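You operate a simulated robot arm through the tools that you are given. There is no shell and no other tool.

The job below is to be done with a simulated robot arm. You get a single attempt, and the scene is never put back.

JOB
Jog slowly to the sharp picture, press mark, then home the carriage fast.
Fine: speed 1 to jog, speed 3 to home; no scan; the lens stays put.
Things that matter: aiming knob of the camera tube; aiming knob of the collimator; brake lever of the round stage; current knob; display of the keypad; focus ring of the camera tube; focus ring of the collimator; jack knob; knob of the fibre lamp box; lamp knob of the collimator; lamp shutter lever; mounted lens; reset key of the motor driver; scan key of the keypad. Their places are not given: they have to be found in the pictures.

It is judged by the outcome, as a careful person would: the job done as asked, and still so three seconds after it is handed in. It fails if anything else is knocked over, pushed out of place, dropped, spilled or broken.

ROBOT AND FRAMES
A 7-joint arm with a two-finger parallel gripper, fixed in place. Base frame: the origin is at the foot of the arm, x ahead of it, y to its left, z up. Units: m, rad, N and s.
Its first joint turns from -2.897 to 2.897 rad. Payload 4.4 kg.
The tool frame sits at the grasp point between the pads (the TCP): z along the fingers, y along the line on which they close. The tips reach 0.023 m beyond it. Largest opening 0.094 m; finger width 0.038, thickness 0.01; the body of the gripper, 0.054 by 0.096 m, starts 0.039 m behind the TCP.
Orientation is told as [roll, pitch, yaw] about the base's x, y, z axes, in that order, counted from this pose: with the fingers straight down and closing along the base's y, the tool's x points along the base's -x, its y along +y and its z along -z.

CONTROLS
- The arm moves only by the tool nudge_tool. Its argument "commands" is a list that holds one entry, the list of rows, each a list of 7 numbers: the opening, from 0 (shut) to 1 (fully open), then the shift along the tool's x, y, z in mm, then the turn, a rotation vector about the tool's x, y, z in rad. In form: [[[grip, tx, ty, tz, rx, ry, rz], ...]]. A call has 1 to 20 rows; each row is the pose to reach, as a shift and turn from the pose commanded when the call began, along the tool's axes at that moment. Rows are played at 5 a second. More than 0.05 m and 0.15 rad between two rows, or a gripper value outside its range, and nothing of the call is played. A pose out of reach is approached as far as the arm can. The call stops where the force on the tool passes 40 N (or 10 N more than at its start, if that is more) or the arm is blocked; 0.2 s more then pass. Each finger travels about 0.072 m/s and halts on what it meets, pressing with about 20 N; the grip force reading is that of the motor and also rises with nothing between the fingers. The clock runs only during rows and for 0.2 s after the last one: add rows that repeat a pose to give the fingers time. It gives the time, the measured TCP pose, the force on the tool (base axes), the opening and the grip force at its end, in the units of the frame above (readings bear some noise), with the torque about the TCP (base axes, N m) and any sound that the robot's microphone picked up, and new pictures: "show" is both (left out), scene, wrist or none.
- Cameras (640 x 400 px; columns grow to the right, rows downward): "scene" is fixed at [0.4008, 0.6511, 1.6245]; the picture's right is [-0.50, -0.87, 0.00], its down [-0.56, 0.32, -0.77] and it looks along [0.66, -0.38, -0.64] (base axes); focal length 359 px, centre (320, 200). "wrist" rides on the gripper at [0.086, 0.016, -0.074] in the tool frame; the picture's right is [-0.18, 0.98, 0.00], its down [-0.58, -0.11, -0.81] and it looks along [-0.79, -0.15, 0.59] (tool axes); focal length 243 px, centre (320, 200).
- pixel_to_xyz(camera, pixels): for up to 12 pixels [column, row] of the newest picture of that camera ("zoom" is the newest enlarged one), the place [x, y, z] in the base frame of the surface seen there, good to about 0.003 m. No time passes.
- close_up(camera, box): a new picture of the part [left, top, right, bottom] of that camera's present view, enlarged. No time passes.
- job_done(): hands the job in; it is judged then, once.

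Open the gripper and draw the arm clear of the work before you hand the job in, unless the task says otherwise.

The tools are called as name(argument=value, ...) on one line, values as JSON. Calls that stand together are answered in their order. nudge_tool: Moves the arm, as the interface text tells. Its arguments: {"type":"object","properties":{"commands":{"type":"array"},"show":{"type":"string","enum":["both","scene","wrist","none"]}},"required":["commands"]} The other tools are called the same way: pixel_to_xyz (camera, pixels) gives the place of the surface under pixels of a picture; close_up (camera, box) takes an enlarged picture of a part of a camera's view; job_done () hands the job in.

At the start:

```text
t: 0.0
tool_pos: [0.8265, 0.1156, 1.1597]
orientation: [0.0, -0.001, 0.0]
force: [-0.4, 0.1, 0.5]
ft_torque: [0.0, 0.05, 0.03]
finger_gap: 0.094
finger_force: 0.0
```

scene: 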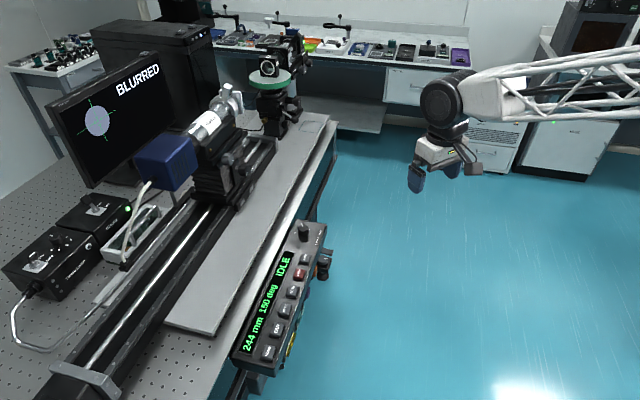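
wrist: 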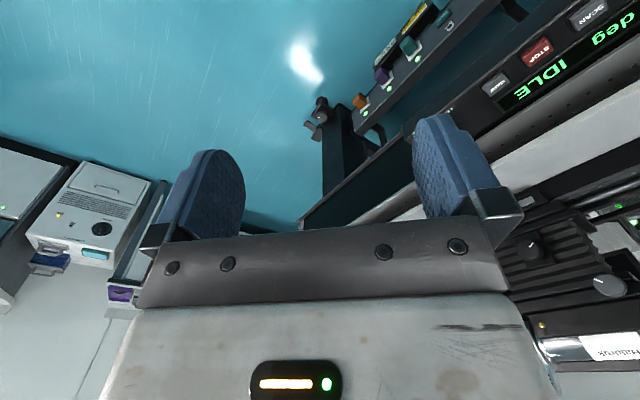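

The scene picture shows a screen reading BLURRED, a rail with a carriage and a keypad around pixels (235-325, 225-370). I'll take close-ups to read the keypad labels.

close_up(camera="scene", box=[220, 210, 350, 380])

close_up(camera="scene", box=[40, 40, 340, 240])

close_up(camera="wrist", box=[340, 0, 640, 190])

```text
2.35 times, centred on (285, 295) of scene
```

zoom: 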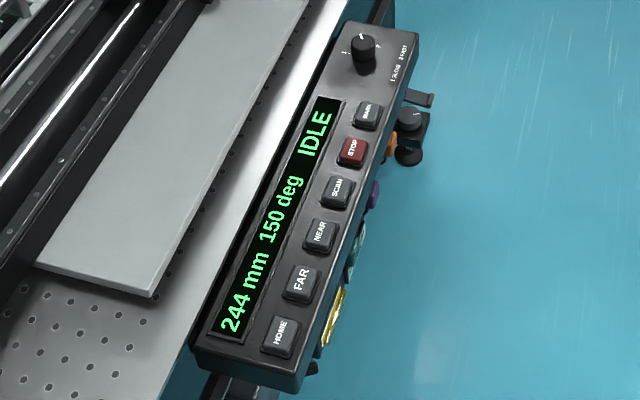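

```text
2.00 times, centred on (190, 140) of scene
```

zoom: 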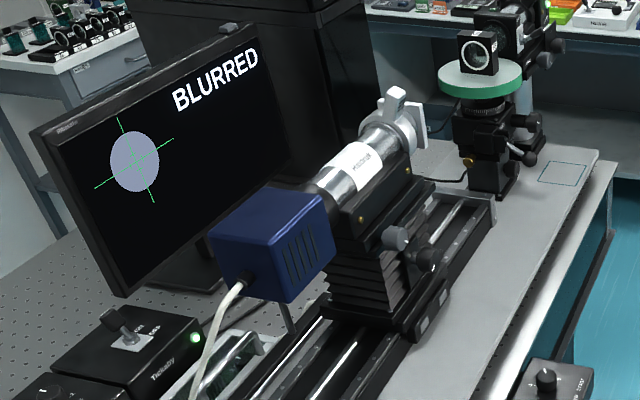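

```text
2.11 times, centred on (490, 95) of wrist
```

zoom: 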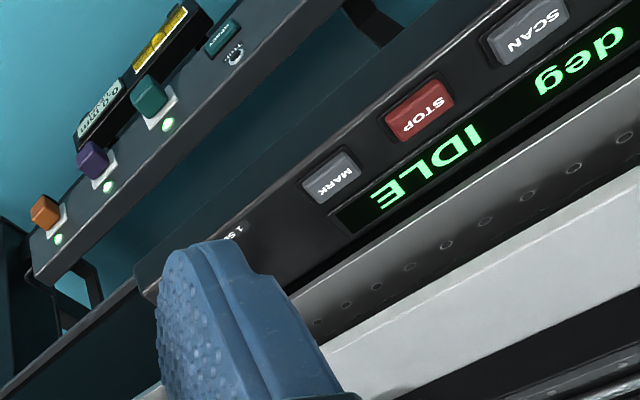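

The keypad has HOME, FAR, NEAR, SCAN, STOP and MARK keys and a speed knob at about (303,230). I'll zoom in on the knob and get coordinates for the keys.

close_up(camera="scene", box=[280, 212, 340, 262])

pixel_to_xyz(camera="scene", pixels=[[268, 352], [277, 330], [285, 309], [293, 291], [300, 274], [307, 258], [304, 230], [304, 241], [318, 240], [264, 340], [289, 355], [325, 226]])

close_up(camera="scene", box=[180, 60, 300, 140])

```text
8.00 times, centred on (310, 237) of scene
```

zoom: 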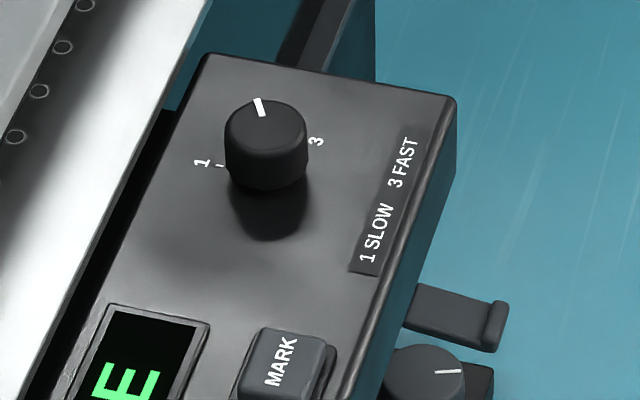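

```text
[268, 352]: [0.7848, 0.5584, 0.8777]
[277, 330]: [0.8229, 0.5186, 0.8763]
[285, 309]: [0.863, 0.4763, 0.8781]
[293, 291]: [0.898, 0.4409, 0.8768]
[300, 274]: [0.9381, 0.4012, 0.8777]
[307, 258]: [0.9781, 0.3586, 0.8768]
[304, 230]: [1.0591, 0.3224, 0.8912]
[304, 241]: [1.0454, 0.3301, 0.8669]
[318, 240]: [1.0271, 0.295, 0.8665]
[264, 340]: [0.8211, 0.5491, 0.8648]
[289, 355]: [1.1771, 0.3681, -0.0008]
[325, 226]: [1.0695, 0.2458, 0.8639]
```

```text
5.00 times, centred on (240, 100) of scene
```

zoom: 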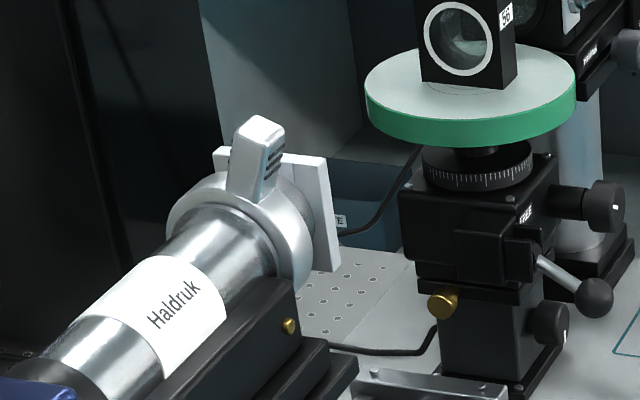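

The knob is at about (1.05, 0.325, 0.89) with its pointer seemingly on 2, and the keys sit on tops at z≈0.877. I'll check how far the rail, collimator and lower box are before moving.

pixel_to_xyz(camera="scene", pixels=[[165, 160], [190, 150], [215, 190], [205, 120], [270, 85], [130, 210], [325, 265], [235, 180], [85, 380], [240, 100], [290, 345], [100, 100]])

pixel_to_xyz(camera="wrist", pixels=[[360, 101], [382, 75], [410, 45], [425, 15], [450, 25], [320, 110], [500, 85], [540, 50], [590, 13], [450, 110], [520, 5], [600, 60]])

```text
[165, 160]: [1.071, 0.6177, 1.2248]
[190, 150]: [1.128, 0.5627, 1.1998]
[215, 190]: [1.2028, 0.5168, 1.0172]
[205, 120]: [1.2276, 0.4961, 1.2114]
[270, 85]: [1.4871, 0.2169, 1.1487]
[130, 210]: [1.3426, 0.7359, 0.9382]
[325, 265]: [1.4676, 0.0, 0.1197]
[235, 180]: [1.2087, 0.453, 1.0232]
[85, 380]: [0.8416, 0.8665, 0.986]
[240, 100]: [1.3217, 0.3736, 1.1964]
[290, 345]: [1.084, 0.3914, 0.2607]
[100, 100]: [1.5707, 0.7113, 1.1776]
```

```text
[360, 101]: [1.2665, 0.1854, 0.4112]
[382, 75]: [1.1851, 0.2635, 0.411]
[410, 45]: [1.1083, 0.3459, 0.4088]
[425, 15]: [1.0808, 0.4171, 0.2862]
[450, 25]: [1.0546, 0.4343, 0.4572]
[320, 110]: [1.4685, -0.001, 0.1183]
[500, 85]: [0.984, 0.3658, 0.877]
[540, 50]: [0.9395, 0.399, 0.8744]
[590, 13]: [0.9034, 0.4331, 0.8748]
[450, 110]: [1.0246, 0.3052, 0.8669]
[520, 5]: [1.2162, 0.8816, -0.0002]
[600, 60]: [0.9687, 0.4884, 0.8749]
```

The lower box is well below (z≈0.41) and the collimator is about 0.2 m beyond the keypad, so there is room. I'll move to a viewing pose above the keypad, yawed 44° so the fingers close along the row of keys.

nudge_tool(commands=[[[0.5, 3.3, 33, 10, 0, 0, -0.096], [0, 6.6, 66, 20, 0, 0, -0.192], [0, 9.9, 99, 30, 0, 0, -0.288], [0, 13.2, 132, 40, 0, 0, -0.384], [0, 16.5, 165, 50, 0, 0, -0.48], [0, 19.8, 198, 60, 0, 0, -0.576], [0, 23, 231, 70, 0, 0, -0.672], [0, 26.5, 264, 80, 0, 0, -0.768], [0, 26.5, 264, 80, 0, 0, -0.768]]])

```text
t: 2.0
tool_pos: [0.7988, 0.3808, 1.085]
orientation: [0.001, -0.001, 0.769]
force: [-0.2, -0.9, 0.3]
ft_torque: [-0.02, 0.03, -0.01]
finger_gap: 0.0004
finger_force: 19.9
```

scene: 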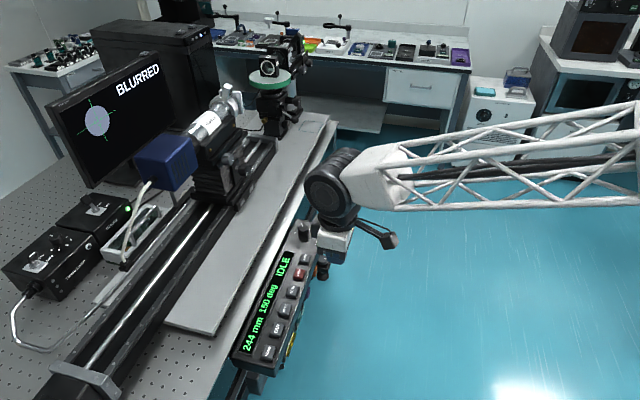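
wrist: 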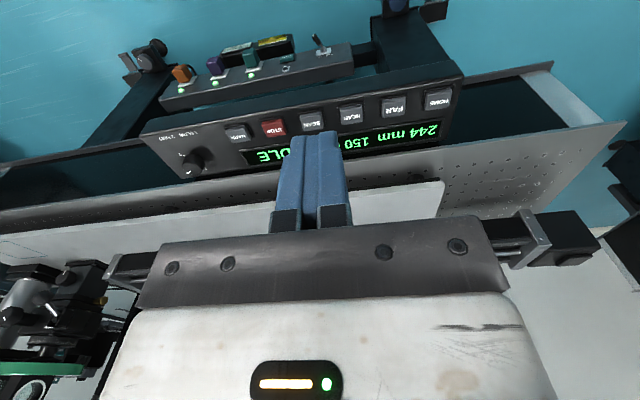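

The whole keypad is now in the wrist view, rows 70-175. I'll zoom on it and read coordinates for the keys and the knob.

close_up(camera="wrist", box=[130, 60, 480, 180])

pixel_to_xyz(camera="wrist", pixels=[[437, 97], [394, 106], [350, 113], [311, 120], [272, 128], [235, 133], [193, 160], [193, 165], [178, 140], [215, 176], [460, 80], [145, 135]])

close_up(camera="wrist", box=[140, 115, 260, 190])

```text
1.83 times, centred on (305, 120) of wrist
```

zoom: 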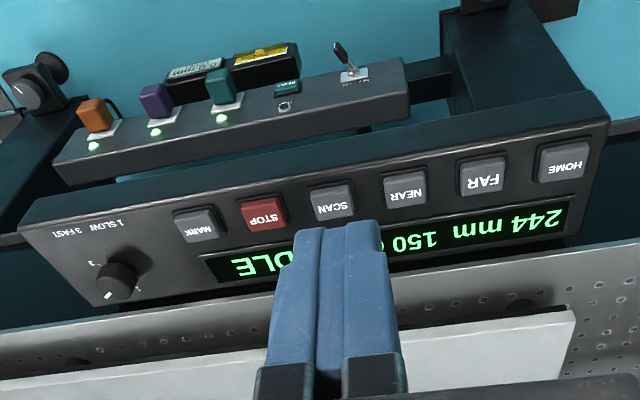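

```text
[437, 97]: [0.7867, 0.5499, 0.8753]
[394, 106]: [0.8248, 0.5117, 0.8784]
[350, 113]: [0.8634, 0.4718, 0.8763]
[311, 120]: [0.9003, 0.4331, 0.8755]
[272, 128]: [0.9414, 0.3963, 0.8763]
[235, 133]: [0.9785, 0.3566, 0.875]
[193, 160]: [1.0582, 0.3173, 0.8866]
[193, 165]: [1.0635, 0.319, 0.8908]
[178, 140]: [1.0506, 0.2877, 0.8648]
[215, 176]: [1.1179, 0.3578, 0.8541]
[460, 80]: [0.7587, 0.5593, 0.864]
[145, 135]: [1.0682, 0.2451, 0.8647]
```

```text
5.33 times, centred on (200, 152) of wrist
```

zoom: 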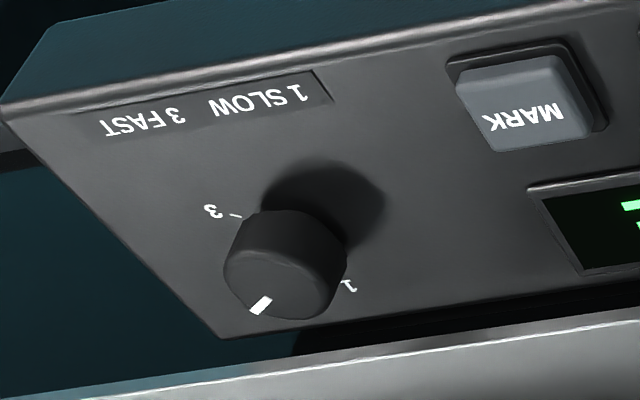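

The knob pointer sits between the 1 and 3 marks, so it's on 2 now. I'll measure the knob's top and its label ticks from this zoom.

pixel_to_xyz(camera="zoom", pixels=[[285, 280], [230, 260], [340, 275], [285, 240], [270, 315], [260, 304], [310, 312], [345, 290], [235, 214], [212, 211], [350, 285], [300, 215]])

pixel_to_xyz(camera="scene", pixels=[[303, 227.6], [299, 228], [307, 228], [302.3, 225], [303, 231], [298, 233], [309, 230], [297, 232.6], [295, 232]])

```text
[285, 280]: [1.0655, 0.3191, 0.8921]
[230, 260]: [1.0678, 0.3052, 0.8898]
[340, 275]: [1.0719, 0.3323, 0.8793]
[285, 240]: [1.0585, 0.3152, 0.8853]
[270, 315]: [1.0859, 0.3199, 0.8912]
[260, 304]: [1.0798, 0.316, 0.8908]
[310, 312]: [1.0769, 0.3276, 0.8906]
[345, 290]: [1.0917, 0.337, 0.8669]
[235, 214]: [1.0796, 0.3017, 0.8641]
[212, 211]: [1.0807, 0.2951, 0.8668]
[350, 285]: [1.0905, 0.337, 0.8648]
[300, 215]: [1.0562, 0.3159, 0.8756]
```

```text
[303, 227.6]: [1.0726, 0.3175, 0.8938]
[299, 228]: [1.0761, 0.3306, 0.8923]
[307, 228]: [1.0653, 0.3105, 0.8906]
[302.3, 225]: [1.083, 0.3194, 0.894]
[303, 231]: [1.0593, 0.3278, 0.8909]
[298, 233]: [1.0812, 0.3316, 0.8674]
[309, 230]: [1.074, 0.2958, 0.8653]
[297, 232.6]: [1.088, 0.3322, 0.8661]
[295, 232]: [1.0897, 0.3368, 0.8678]
```

The knob is centred near (1.071, 0.319), about 1.12 m from the base, beyond the straight-down reach, so I'll need to tilt the tool outward. First I'll swing the yaw toward the radial direction and move to (0.88, 0.26, 1.05).

nudge_tool(commands=[[[0, 6, -35.5, 9, 0, 0, 0.12], [0, 12, -71, 18, 0, 0, 0.24], [0, 18, -106, 27, 0, 0, 0.36], [0, 24.5, -142, 35, 0, 0, 0.478], [0, 24.5, -142, 35, 0, 0, 0.478]]], show="scene")

```text
t: 3.2
tool_pos: [0.8809, 0.2572, 1.0455]
orientation: [0.0, -0.001, 0.288]
force: [0.1, -0.6, -1.2]
ft_torque: [0.01, 0.0, 0.01]
finger_gap: 0.0
finger_force: 20.1
```

scene: 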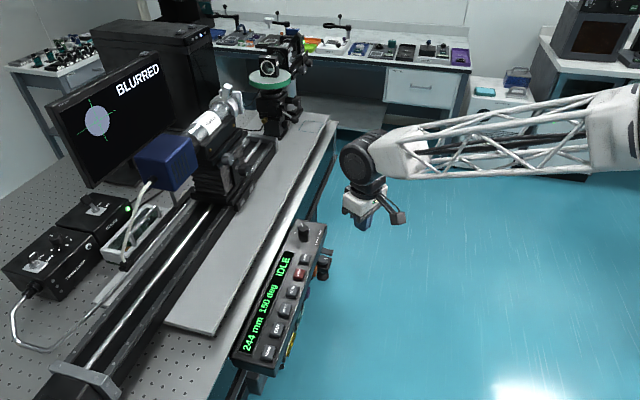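

The arm is clear, with the elbow still bent. Now I'll tilt the tool outward about its y axis by 0.7 rad while moving toward the knob at z≈1.0 to test reach.

nudge_tool(commands=[[[0, -26, 1.4, 7.5, 0, -0.117, 0], [0, -52, 2.8, 15, 0, -0.234, 0], [0.3, -79, 4.2, 22.5, 0, -0.351, 0], [0.55, -105, 5.6, 30, 0, -0.468, 0], [0.55, -131, 7, 37.5, 0, -0.585, 0], [0.55, -158, 8.5, 45, 0, -0.7, 0], [0.55, -158, 8.5, 45, 0, -0.7, 0]]])

```text
t: 4.8
tool_pos: [1.0311, 0.3138, 1.0012]
orientation: [-0.001, -0.701, 0.29]
force: [0.0, -0.2, -0.6]
ft_torque: [-0.04, 0.0, 0.01]
finger_gap: 0.0517
finger_force: 0.0
```

scene: 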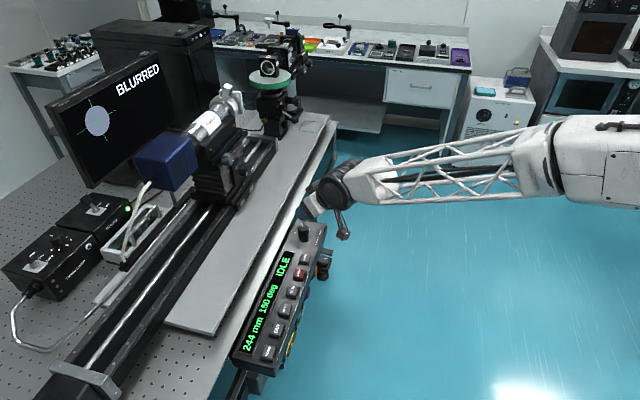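
wrist: 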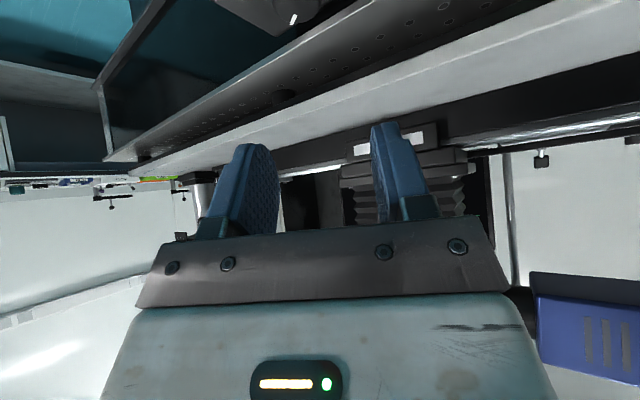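

The tilt works and the pointer is visible near (293,20) in the wrist view. Next I'll move to just above the knob (z 0.95) and rotate about the vertical to yaw −0.24, the start angle for a +60° turn.

nudge_tool(commands=[[[0.6, 1.2, -3.3, 32, 0, 0, 0], [0.6, 2.5, -6.6, 64.6, 0, 0, 0], [0.6, 2.5, -6.6, 64.6, 0.085, 0, 0.101], [0.6, 2.5, -6.6, 64.6, 0.17, 0, 0.202], [0.6, 2.5, -6.6, 64.6, 0.256, 0, 0.304], [0.6, 2.5, -6.6, 64.6, 0.341, 0, 0.405], [0.6, 2.5, -6.6, 64.6, 0.341, 0, 0.405]]])

```text
t: 6.4
tool_pos: [1.0703, 0.319, 0.9499]
orientation: [0.0, -0.7, -0.237]
force: [-0.2, -0.5, -0.4]
ft_torque: [0.0, -0.02, 0.01]
finger_gap: 0.0564
finger_force: 0.0
```

scene: 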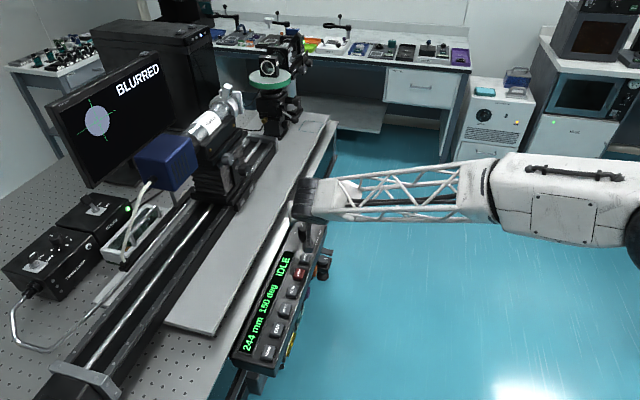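
wrist: 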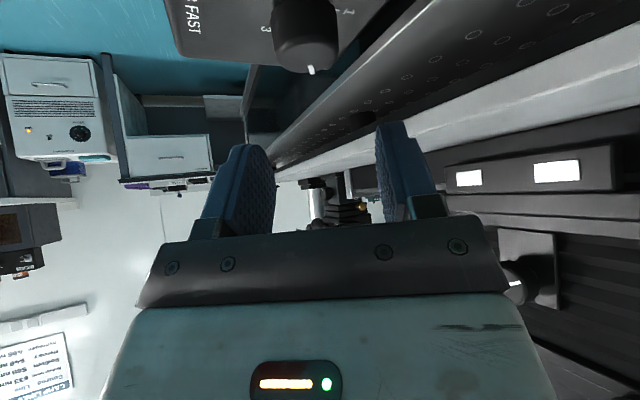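

The wrist view shows the knob at about (305,40) with its pointer at (312,70), pointing outward, roughly midway between 1 and 3. I'll zoom to pin its centre and ticks.

close_up(camera="wrist", box=[240, 0, 400, 100])

```text
4.00 times, centred on (320, 50) of wrist
```

zoom: 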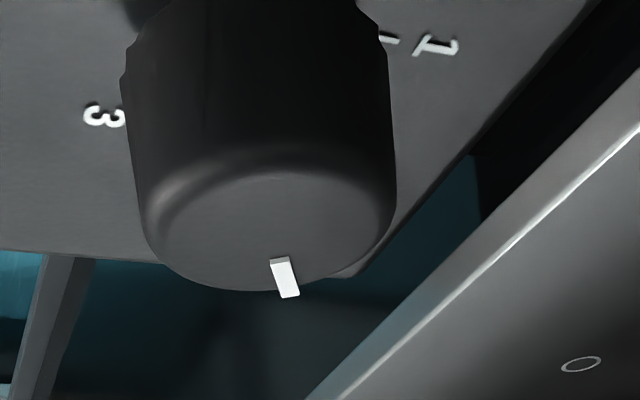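

pixel_to_xyz(camera="zoom", pixels=[[285, 278], [280, 262], [268, 230], [268, 200], [160, 215], [390, 215], [390, 40], [108, 115], [260, 280], [380, 100], [135, 100], [440, 45]])

```text
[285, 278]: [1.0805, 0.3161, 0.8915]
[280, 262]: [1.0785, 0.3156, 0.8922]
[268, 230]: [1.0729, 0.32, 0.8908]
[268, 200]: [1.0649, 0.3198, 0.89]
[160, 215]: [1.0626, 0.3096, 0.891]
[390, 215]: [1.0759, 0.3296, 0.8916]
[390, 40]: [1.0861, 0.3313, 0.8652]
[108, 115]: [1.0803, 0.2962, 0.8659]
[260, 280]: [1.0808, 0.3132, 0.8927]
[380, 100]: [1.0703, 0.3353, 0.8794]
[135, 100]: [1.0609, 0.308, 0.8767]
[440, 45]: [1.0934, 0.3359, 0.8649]
```

The knob centre is about (1.070, 0.320), the pointer is at about −20°, tick 1 at about 34° and tick 3 at about −66° (base azimuth), so each step is about 50°. I'll lower the open fingers around the knob to TCP z≈0.899.

nudge_tool(commands=[[[0.6, 11, 0.5, 13, 0, 0, 0], [0.6, 22, 1, 26, 0, 0, 0], [0.6, 29, 1, 34.5, 0, 0, 0], [0.6, 32.8, 1, 39, 0, 0, 0], [0.6, 32.8, 1, 39, 0, 0, 0]]])

```text
t: 7.6
tool_pos: [1.0718, 0.3187, 0.8996]
orientation: [0.0, -0.7, -0.238]
force: [0.7, -0.7, -0.2]
ft_torque: [-0.02, -0.01, -0.03]
finger_gap: 0.0563
finger_force: 0.0
```

scene: 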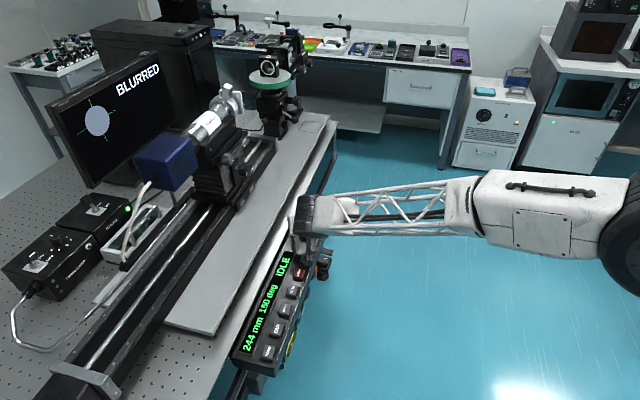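
wrist: 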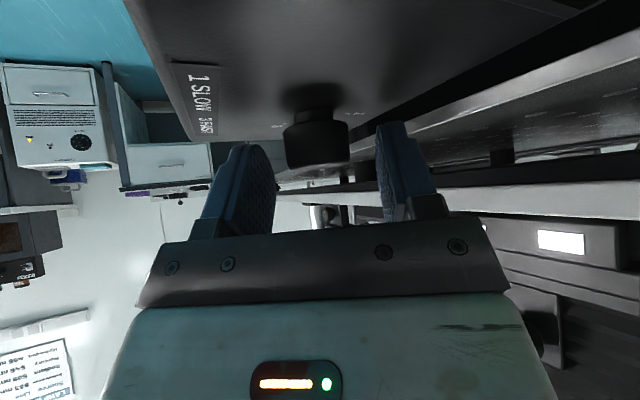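

The knob is between the fingers at about (317,140) with negligible force. I'll close on it and check the grip before turning.

nudge_tool(commands=[[[0.4, 0, 0, 0, 0, 0, 0], [0.2, 0, 0, 0, 0, 0, 0], [0.2, 0, 0, 0, 0, 0, 0], [0.15, 0, 0, 0, 0, 0, 0]]], show="wrist")

```text
t: 8.6
tool_pos: [1.0722, 0.3187, 0.8983]
orientation: [0.0, -0.701, -0.238]
force: [7.5, 10.9, -2.5]
ft_torque: [-0.28, -0.12, -0.01]
finger_gap: 0.03
finger_force: 45.3
```

wrist: 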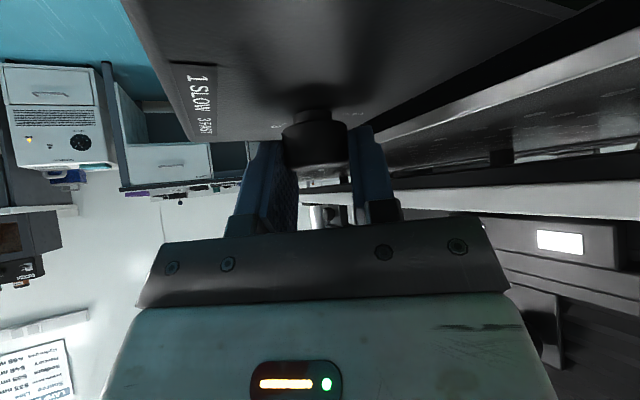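

The grip is on (gap 0.030 m), but there's about 12 N of sideways force toward +y of the tool, so the knob sits about 1 mm to that side. I'll shift by 1 mm along tool y to centre it.

nudge_tool(commands=[[[0.15, 0, 0.6, 0, 0, 0, 0], [0.15, 0, 1.2, 0, 0, 0, 0], [0.15, 0, 1.2, 0, 0, 0, 0]]], show="none")

```text
t: 9.4
tool_pos: [1.0706, 0.3195, 0.8996]
orientation: [0.0, -0.7, -0.241]
force: [-24.1, -16.2, 14.3]
ft_torque: [0.09, 0.87, -0.04]
finger_gap: 0.0297
finger_force: 45.5
```

The shift overshot: lateral force is now about −21 N. I'll back off about 0.7 mm, opening and re-closing the fingers to release the friction load.

nudge_tool(commands=[[[0.45, 0, -0.3, 0, 0, 0, 0], [0.45, 0, -0.7, 0, 0, 0, 0], [0.45, 0, -0.7, 0, 0, 0, 0], [0.3, 0, -0.7, 0, 0, 0, 0], [0.25, 0, -0.7, 0, 0, 0, 0], [0.25, 0, -0.7, 0, 0, 0, 0]]], show="wrist")

```text
t: 10.8
tool_pos: [1.0712, 0.3199, 0.8991]
orientation: [0.001, -0.701, -0.237]
force: [-0.2, -9.5, 0.1]
ft_torque: [-0.03, 0.08, -0.01]
finger_gap: 0.0297
finger_force: 45.4
```

wrist: 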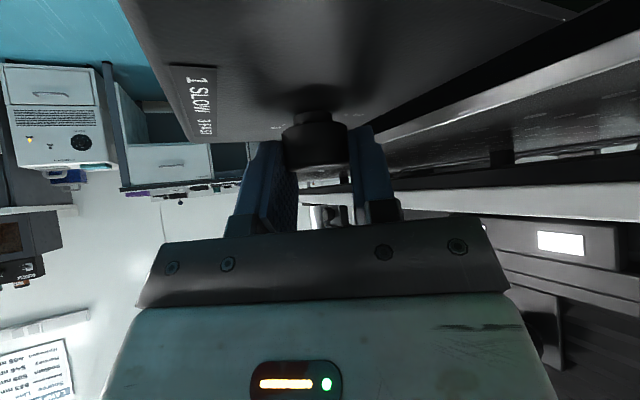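

Lateral force is down to about 9 N, a good grip. I'll turn counter-clockwise about the vertical in small steps, 0.3 rad first, and watch forces and sounds.

nudge_tool(commands=[[[0.25, 0, 0, 0, -0.064, 0, -0.0765], [0.25, 0, 0, 0, -0.129, 0, -0.153], [0.25, 0, 0, 0, -0.193, 0, -0.2295], [0.25, 0, 0, 0, -0.193, 0, -0.2295]]], show="wrist")

```text
t: 11.8
tool_pos: [1.0714, 0.3183, 0.899]
orientation: [0.0, -0.7, 0.061]
force: [17.3, -26.6, -1.9]
ft_torque: [0.28, -0.57, 0.0]
finger_gap: 0.0297
finger_force: 45.1
```

wrist: 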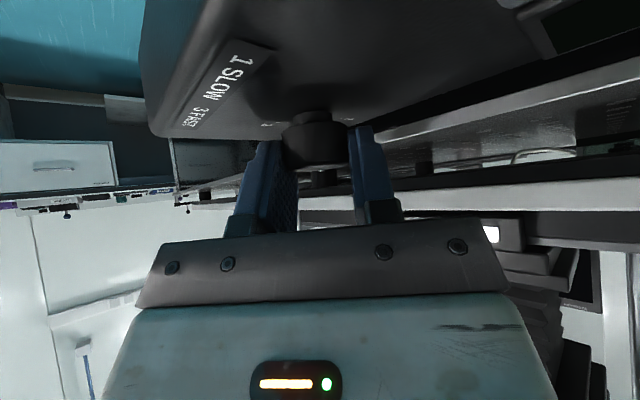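

The lateral force has grown to about −28 N as the axis offset shows up. I'll shift about 0.8 mm along −y (and slightly outward) and turn another 0.3 rad.

nudge_tool(commands=[[[0.25, -0.3, -0.8, 0.2, 0, 0, 0], [0.25, -0.3, -0.8, 0.2, -0.064, 0, -0.0765], [0.25, -0.3, -0.9, 0.2, -0.129, 0, -0.153], [0.25, -0.3, -1.0, 0.2, -0.193, 0, -0.2295], [0.25, -0.3, -1.0, 0.2, -0.193, 0, -0.2295]]], show="wrist")

```text
t: 12.9
tool_pos: [1.072, 0.3187, 0.8987]
orientation: [0.0, -0.7, 0.357]
force: [3.0, -4.0, -1.1]
ft_torque: [-0.28, -0.44, 0.0]
finger_gap: 0.0297
finger_force: 44.7
stopped in row 5: the force on the tool passed its limit at 44 N (the readings are from after the stop); the commanded pose is now the measured one
```

wrist: 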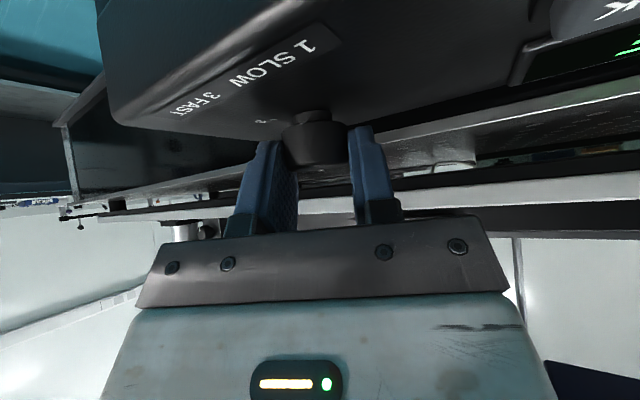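

It stopped on a brief force peak, but the load is now only about 5 N, with 0.59 rad turned. From the two grips the knob axis is near (1.0735, 0.319), so I'll open, re-centre 1.5 mm outward, re-grip and see the load.

nudge_tool(commands=[[[0.5, 0, 0, 0, 0, 0, 0], [0.5, -1.15, -0.2, 0.97, 0, 0, 0], [0.5, -1.15, -0.2, 0.97, 0, 0, 0], [0.3, -1.15, -0.2, 0.97, 0, 0, 0], [0.25, -1.15, -0.2, 0.97, 0, 0, 0], [0.25, -1.15, -0.2, 0.97, 0, 0, 0]]], show="none")

```text
t: 14.3
tool_pos: [1.0744, 0.3192, 0.8986]
orientation: [0.0, -0.699, 0.358]
force: [0.6, 4.7, -0.7]
ft_torque: [0.41, 0.32, -0.02]
finger_gap: 0.03
finger_force: 44.6
```

The re-centred grip carries only about 5 N. I'll turn the last 0.3 rad counter-clockwise toward mark 1.

nudge_tool(commands=[[[0.25, 0, 0, 0, -0.048, 0, -0.057], [0.25, 0, 0, 0, -0.097, 0, -0.115], [0.25, 0, 0, 0, -0.145, 0, -0.172], [0.25, 0, 0, 0, -0.193, 0, -0.2295], [0.25, 0, 0, 0, -0.193, 0, -0.2295]]], show="scene")

```text
t: 15.5
tool_pos: [1.0736, 0.3195, 0.8997]
orientation: [-0.001, -0.7, 0.657]
force: [13.2, 6.3, -1.5]
ft_torque: [1.02, -0.65, 0.03]
finger_gap: 0.0299
finger_force: 44.5
```

scene: 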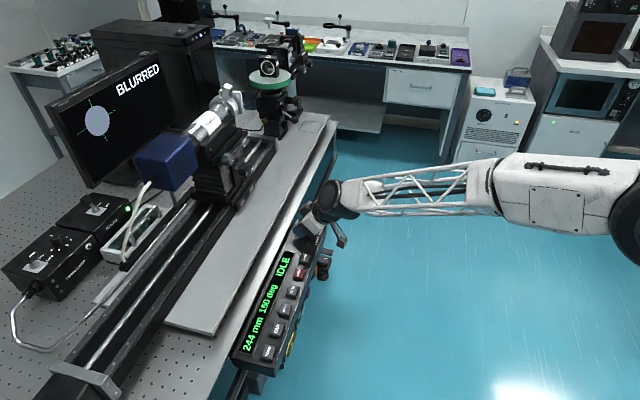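

The turn completed with moderate load. I'll open the fingers and lift straight up about 6 cm to look at the pointer.

nudge_tool(commands=[[[0.4, 0, 0, 0, 0, 0, 0], [0.6, 0, 0, 0, 0, 0, 0], [0.6, -13, 0, -15, 0, 0, 0], [0.6, -26, 0, -30, 0, 0, 0], [0.6, -39, 0, -46, 0, 0, 0], [0.6, -39, 0, -46, 0, 0, 0]]])

close_up(camera="wrist", box=[240, 0, 400, 100])

close_up(camera="scene", box=[270, 205, 350, 255])

```text
t: 16.9
tool_pos: [1.0727, 0.3207, 0.9586]
orientation: [0.0, -0.698, 0.656]
force: [0.0, -0.8, 0.1]
ft_torque: [0.01, 0.02, 0.0]
finger_gap: 0.0564
finger_force: 0.0
```

scene: 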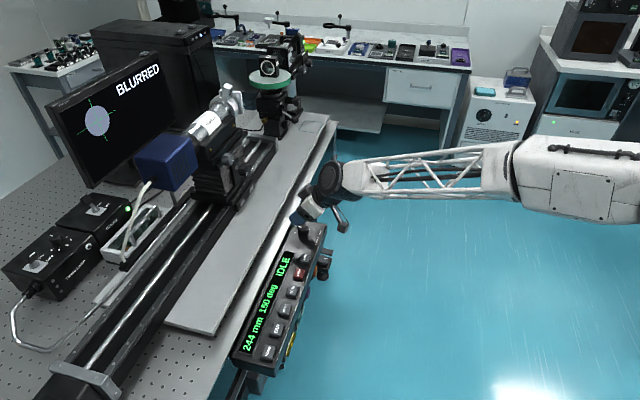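
wrist: 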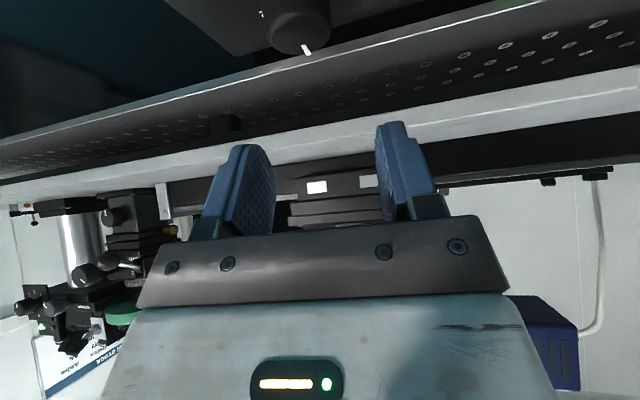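

```text
4.00 times, centred on (320, 50) of wrist
```

zoom: 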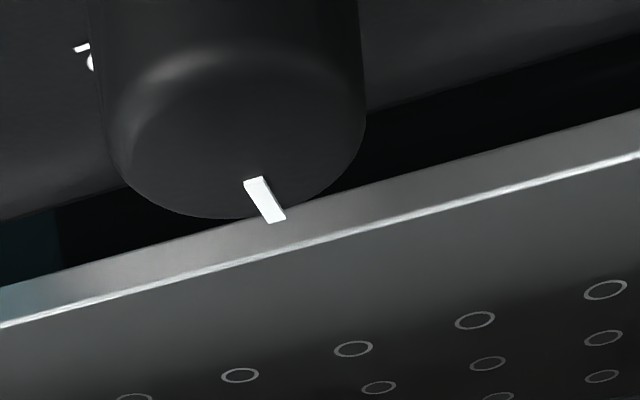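

```text
8.00 times, centred on (310, 230) of scene
```

zoom: 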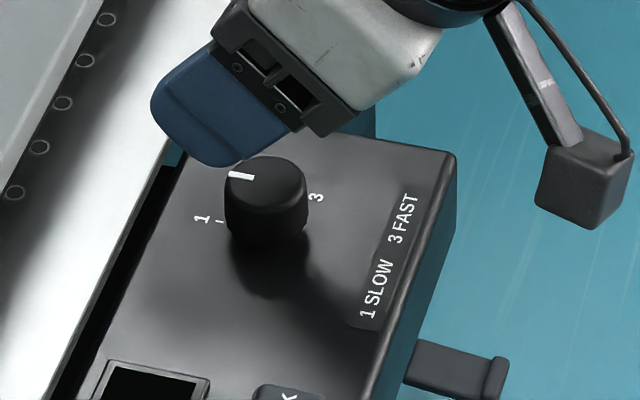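

The pointer has turned to the left, near tick 1. I'll measure its direction against the tick with coordinates from this zoom.

pixel_to_xyz(camera="zoom", pixels=[[232, 175], [241, 175], [250, 176], [265, 177], [228, 190], [302, 185], [222, 221], [219, 220], [316, 197], [265, 160], [265, 195], [202, 218]])

close_up(camera="scene", box=[290, 220, 314, 235])

```text
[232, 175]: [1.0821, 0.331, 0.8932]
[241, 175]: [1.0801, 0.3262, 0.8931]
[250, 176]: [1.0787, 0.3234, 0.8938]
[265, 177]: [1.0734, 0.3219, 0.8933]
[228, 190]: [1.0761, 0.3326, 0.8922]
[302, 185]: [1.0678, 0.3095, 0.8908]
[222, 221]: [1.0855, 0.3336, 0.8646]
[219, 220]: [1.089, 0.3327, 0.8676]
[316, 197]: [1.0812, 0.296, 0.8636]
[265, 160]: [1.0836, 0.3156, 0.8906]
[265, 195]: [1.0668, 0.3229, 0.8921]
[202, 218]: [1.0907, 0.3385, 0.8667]
```

```text
16.00 times, centred on (302, 228) of scene
```

zoom: 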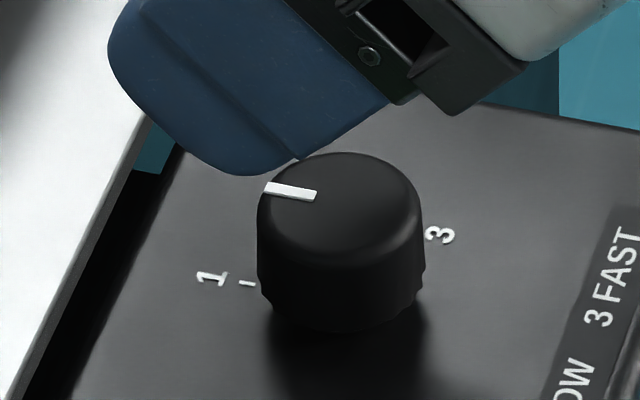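

The pointer is aligned with tick 1, so the speed is 1. Next I'll lift, close the fingers, reduce the tilt to 0.35 rad and move over the NEAR key at (0.863, 0.474) at z≈1.0.

nudge_tool(commands=[[[0.6, -25.8, 0, -30.6, 0, 0, 0], [0.3, -16.5, 41.6, -38.5, 0, 0.058, 0], [0, -7.2, 83.2, -46.3, 0, 0.117, 0], [0, 2.1, 124.8, -54.1, 0, 0.175, 0], [0, 11.5, 166.4, -62, 0, 0.233, 0], [0, 20.8, 208, -69.9, 0, 0.292, 0], [0, 30.1, 249.4, -77.7, 0, 0.35, 0], [0, 30.1, 249.4, -77.7, 0, 0.35, 0]]])

```text
t: 18.7
tool_pos: [0.8608, 0.4734, 0.9969]
orientation: [-0.001, -0.351, 0.656]
force: [0.2, 0.6, -0.4]
ft_torque: [0.02, -0.01, 0.01]
finger_gap: 0.0
finger_force: 20.0
```

scene: 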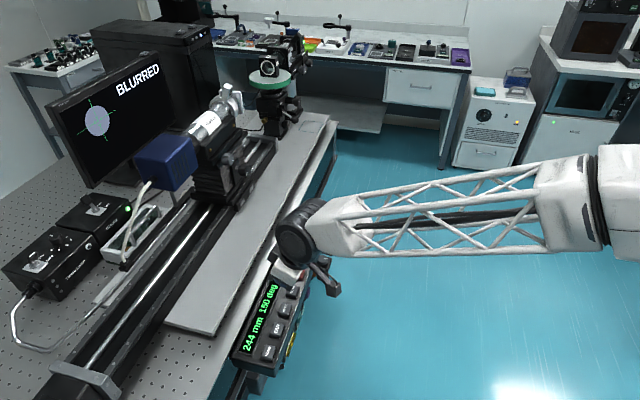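
wrist: 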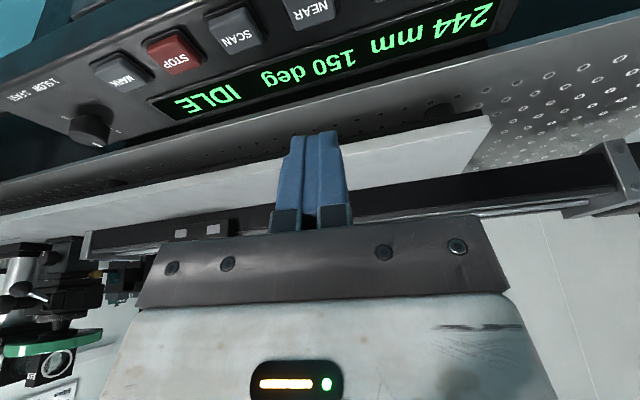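

The screen and the mm readout stay visible, and the NEAR key is directly below at about (310,8). I'll lower to just above it (TCP z≈0.912).

nudge_tool(commands=[[[0, 11, -0.4, 41, 0, 0, 0], [0, 20, -0.8, 72, 0, 0, 0], [0, 22.7, -0.8, 82.2, 0, 0, 0], [0, 22.7, -0.8, 82.2, 0, 0, 0]]])

close_up(camera="wrist", box=[220, 50, 420, 175])

```text
t: 19.7
tool_pos: [0.8659, 0.4755, 0.9142]
orientation: [-0.002, -0.351, 0.657]
force: [0.0, -0.3, 0.3]
ft_torque: [-0.01, -0.02, -0.03]
finger_gap: 0.0
finger_force: 19.5
```

scene: 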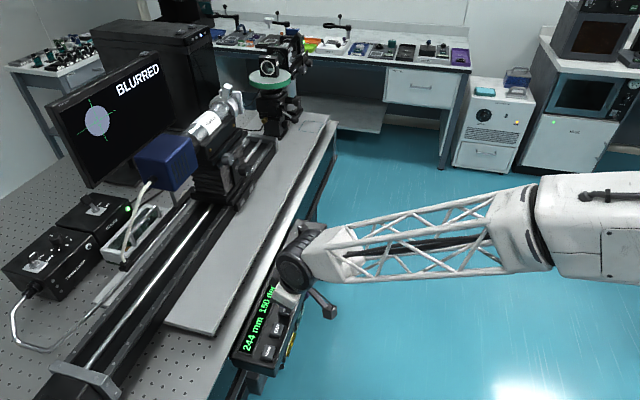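
wrist: 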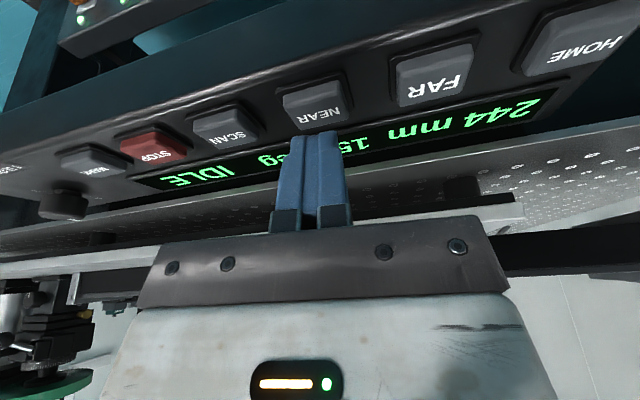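

```text
3.20 times, centred on (320, 112) of wrist
```

zoom: 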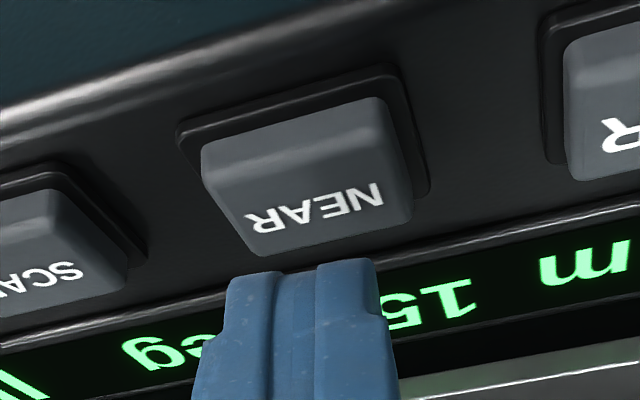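

The tip is about 1 cm above the NEAR key. I'll confirm the key-top position and the fingertip position from this zoom before pressing.

pixel_to_xyz(camera="zoom", pixels=[[305, 175], [215, 160], [390, 110], [405, 215], [260, 245], [275, 275], [345, 268], [305, 140], [610, 90], [600, 170], [50, 245]])

```text
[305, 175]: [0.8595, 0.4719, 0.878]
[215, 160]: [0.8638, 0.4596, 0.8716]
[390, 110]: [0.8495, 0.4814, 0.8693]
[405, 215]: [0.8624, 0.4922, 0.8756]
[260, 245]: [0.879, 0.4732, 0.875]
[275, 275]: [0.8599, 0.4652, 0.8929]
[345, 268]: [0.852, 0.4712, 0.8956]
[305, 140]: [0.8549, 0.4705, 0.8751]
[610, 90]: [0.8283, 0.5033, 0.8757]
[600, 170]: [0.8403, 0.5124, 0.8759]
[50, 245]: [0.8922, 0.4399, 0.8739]
```

The key centre is about (0.863, 0.4745) and the near edge of the fingertip is 8 mm short of it, so I'll shift 4 mm outward while pressing down gently in small steps.

nudge_tool(commands=[[[0, -1.0, 0, 8.9, 0, 0, 0], [0, -0.3, 0, 10.8, 0, 0, 0], [0, 0.03, 0, 11.7, 0, 0, 0], [0, 0.37, 0, 12.65, 0, 0, 0]]])

```text
t: 20.7
tool_pos: [0.8723, 0.4783, 0.9012]
orientation: [0.001, -0.351, 0.658]
force: [-0.2, -1.1, 1.1]
ft_torque: [-0.02, 0.01, 0.01]
finger_gap: 0.0
finger_force: 19.4
heard: click
```

scene: 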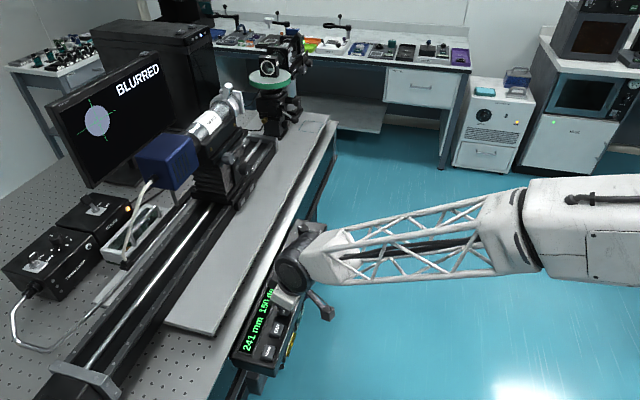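
wrist: 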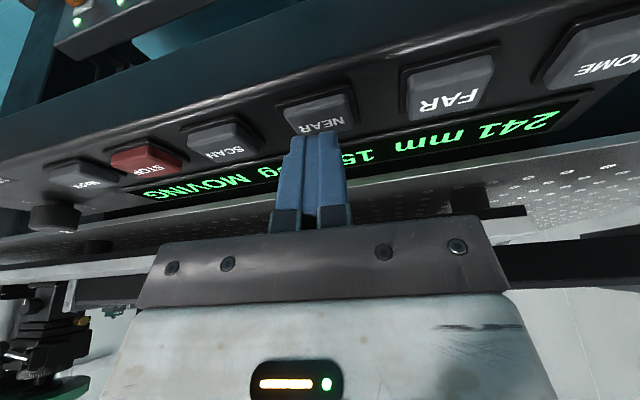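

A click, and the display reads 241 mm MOVING, so NEAR lowers the position. I'll release the key by rising 6 mm to see whether it keeps moving, and check the screen disc.

nudge_tool(commands=[[[0, -2, 0, -5.6, 0, 0, 0], [0, -2, 0, -5.6, 0, 0, 0]]])

close_up(camera="scene", box=[40, 50, 200, 150])

```text
t: 21.3
tool_pos: [0.8723, 0.4776, 0.9072]
orientation: [0.002, -0.351, 0.657]
force: [-0.5, 0.0, 0.8]
ft_torque: [0.01, 0.0, 0.01]
finger_gap: 0.0
finger_force: 19.6
```

scene: 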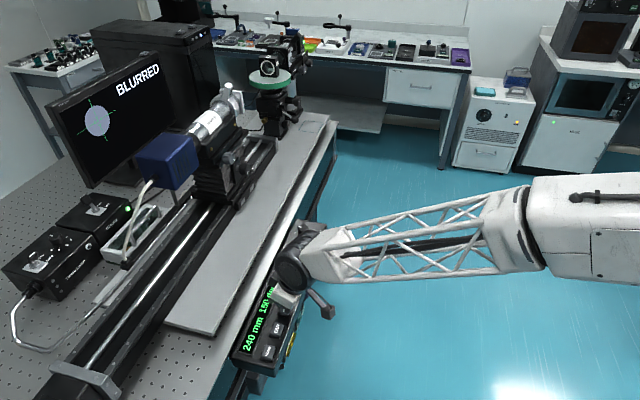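
wrist: 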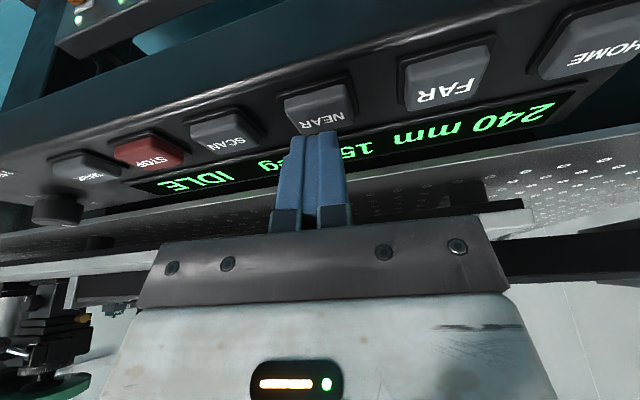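

```text
4.00 times, centred on (120, 100) of scene
```

zoom: 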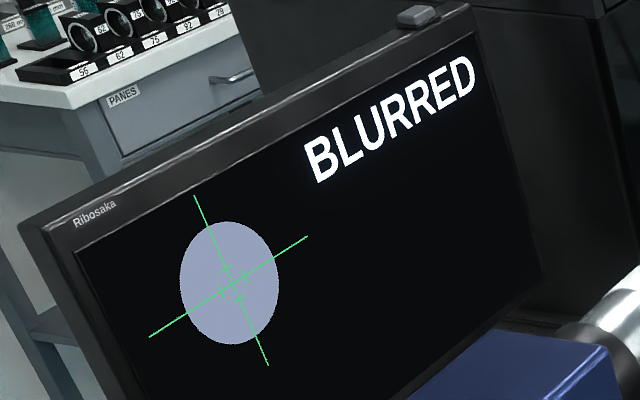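

The key is hold-to-run: on release it stopped at 240 mm IDLE, and the disc shrank slightly (about 126 to 123 zoom px), so NEAR looks right. I'll hold NEAR about 3.4 s, release, and read the result.

nudge_tool(commands=[[[0, 1.2, 0, 3.4, 0, 0, 0], [0, 2.1, 0, 5.8, 0, 0, 0], [0, 2.1, 0, 5.8, 0, 0, 0], [0, 2.1, 0, 5.8, 0, 0, 0], [0, 2.1, 0, 5.8, 0, 0, 0], [0, 2.1, 0, 5.8, 0, 0, 0], [0, 2.1, 0, 5.8, 0, 0, 0], [0, 2.1, 0, 5.8, 0, 0, 0], [0, 2.1, 0, 5.8, 0, 0, 0], [0, 2.1, 0, 5.8, 0, 0, 0], [0, 2.1, 0, 5.8, 0, 0, 0], [0, 2.1, 0, 5.8, 0, 0, 0], [0, 2.1, 0, 5.8, 0, 0, 0], [0, 2.1, 0, 5.8, 0, 0, 0], [0, 2.1, 0, 5.8, 0, 0, 0], [0, 2.1, 0, 5.8, 0, 0, 0], [0, 2.1, 0, 5.8, 0, 0, 0], [0, 2.1, 0, 5.8, 0, 0, 0], [0, 0, 0, 0, 0, 0, 0], [0, 0, 0, 0, 0, 0, 0]]], show="scene")

close_up(camera="scene", box=[40, 50, 200, 150])

```text
t: 25.5
tool_pos: [0.8723, 0.4773, 0.9073]
orientation: [-0.001, -0.351, 0.657]
force: [-0.3, -0.4, 0.2]
ft_torque: [0.01, 0.0, 0.0]
finger_gap: 0.0
finger_force: 20.4
heard: click
```

scene: 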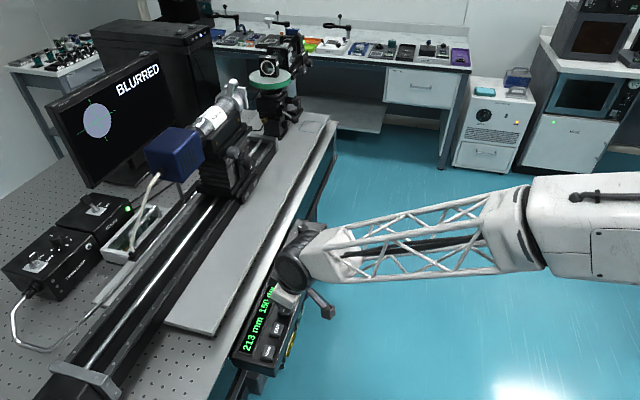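

```text
4.00 times, centred on (120, 100) of scene
```

zoom: 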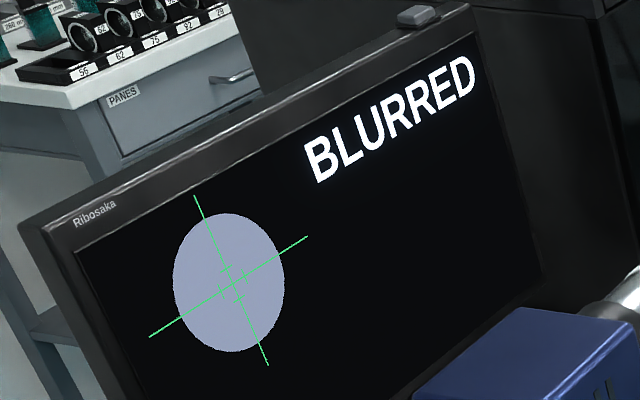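

Holding NEAR to 213 mm grew the disc (123→140 px), so the sharp point lies the other way, at roughly 430-460 mm. I'll lift, move one key pitch over to FAR and lower to just above it.

nudge_tool(commands=[[[0, -5.2, 0, -14.1, 0, 0, 0], [0, -2, 27, -15.2, 0, 0, 0], [0, 0.9, 54.6, -16.3, 0, 0, 0], [0, 6.1, 54.6, -2.2, 0, 0, 0], [0, 6.1, 54.6, -2.2, 0, 0, 0]]])

close_up(camera="wrist", box=[220, 50, 420, 175])

```text
t: 26.7
tool_pos: [0.8348, 0.5195, 0.9062]
orientation: [-0.002, -0.351, 0.657]
force: [-0.1, 0.1, -0.1]
ft_torque: [0.01, -0.01, 0.01]
finger_gap: 0.0001
finger_force: 19.9
```

scene: 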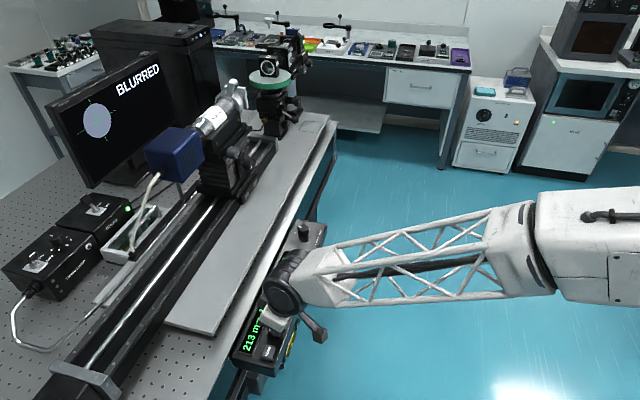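
wrist: 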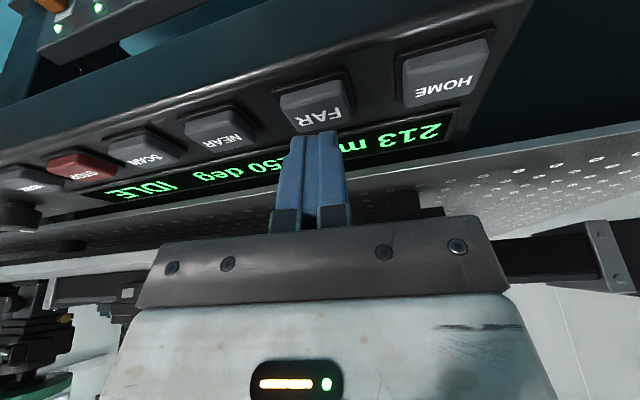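

```text
3.20 times, centred on (320, 112) of wrist
```

zoom: 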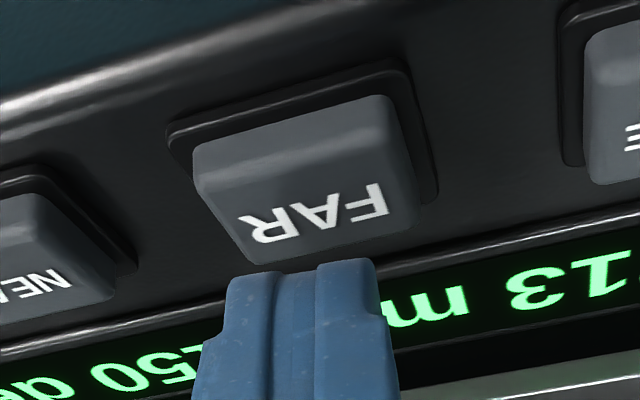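

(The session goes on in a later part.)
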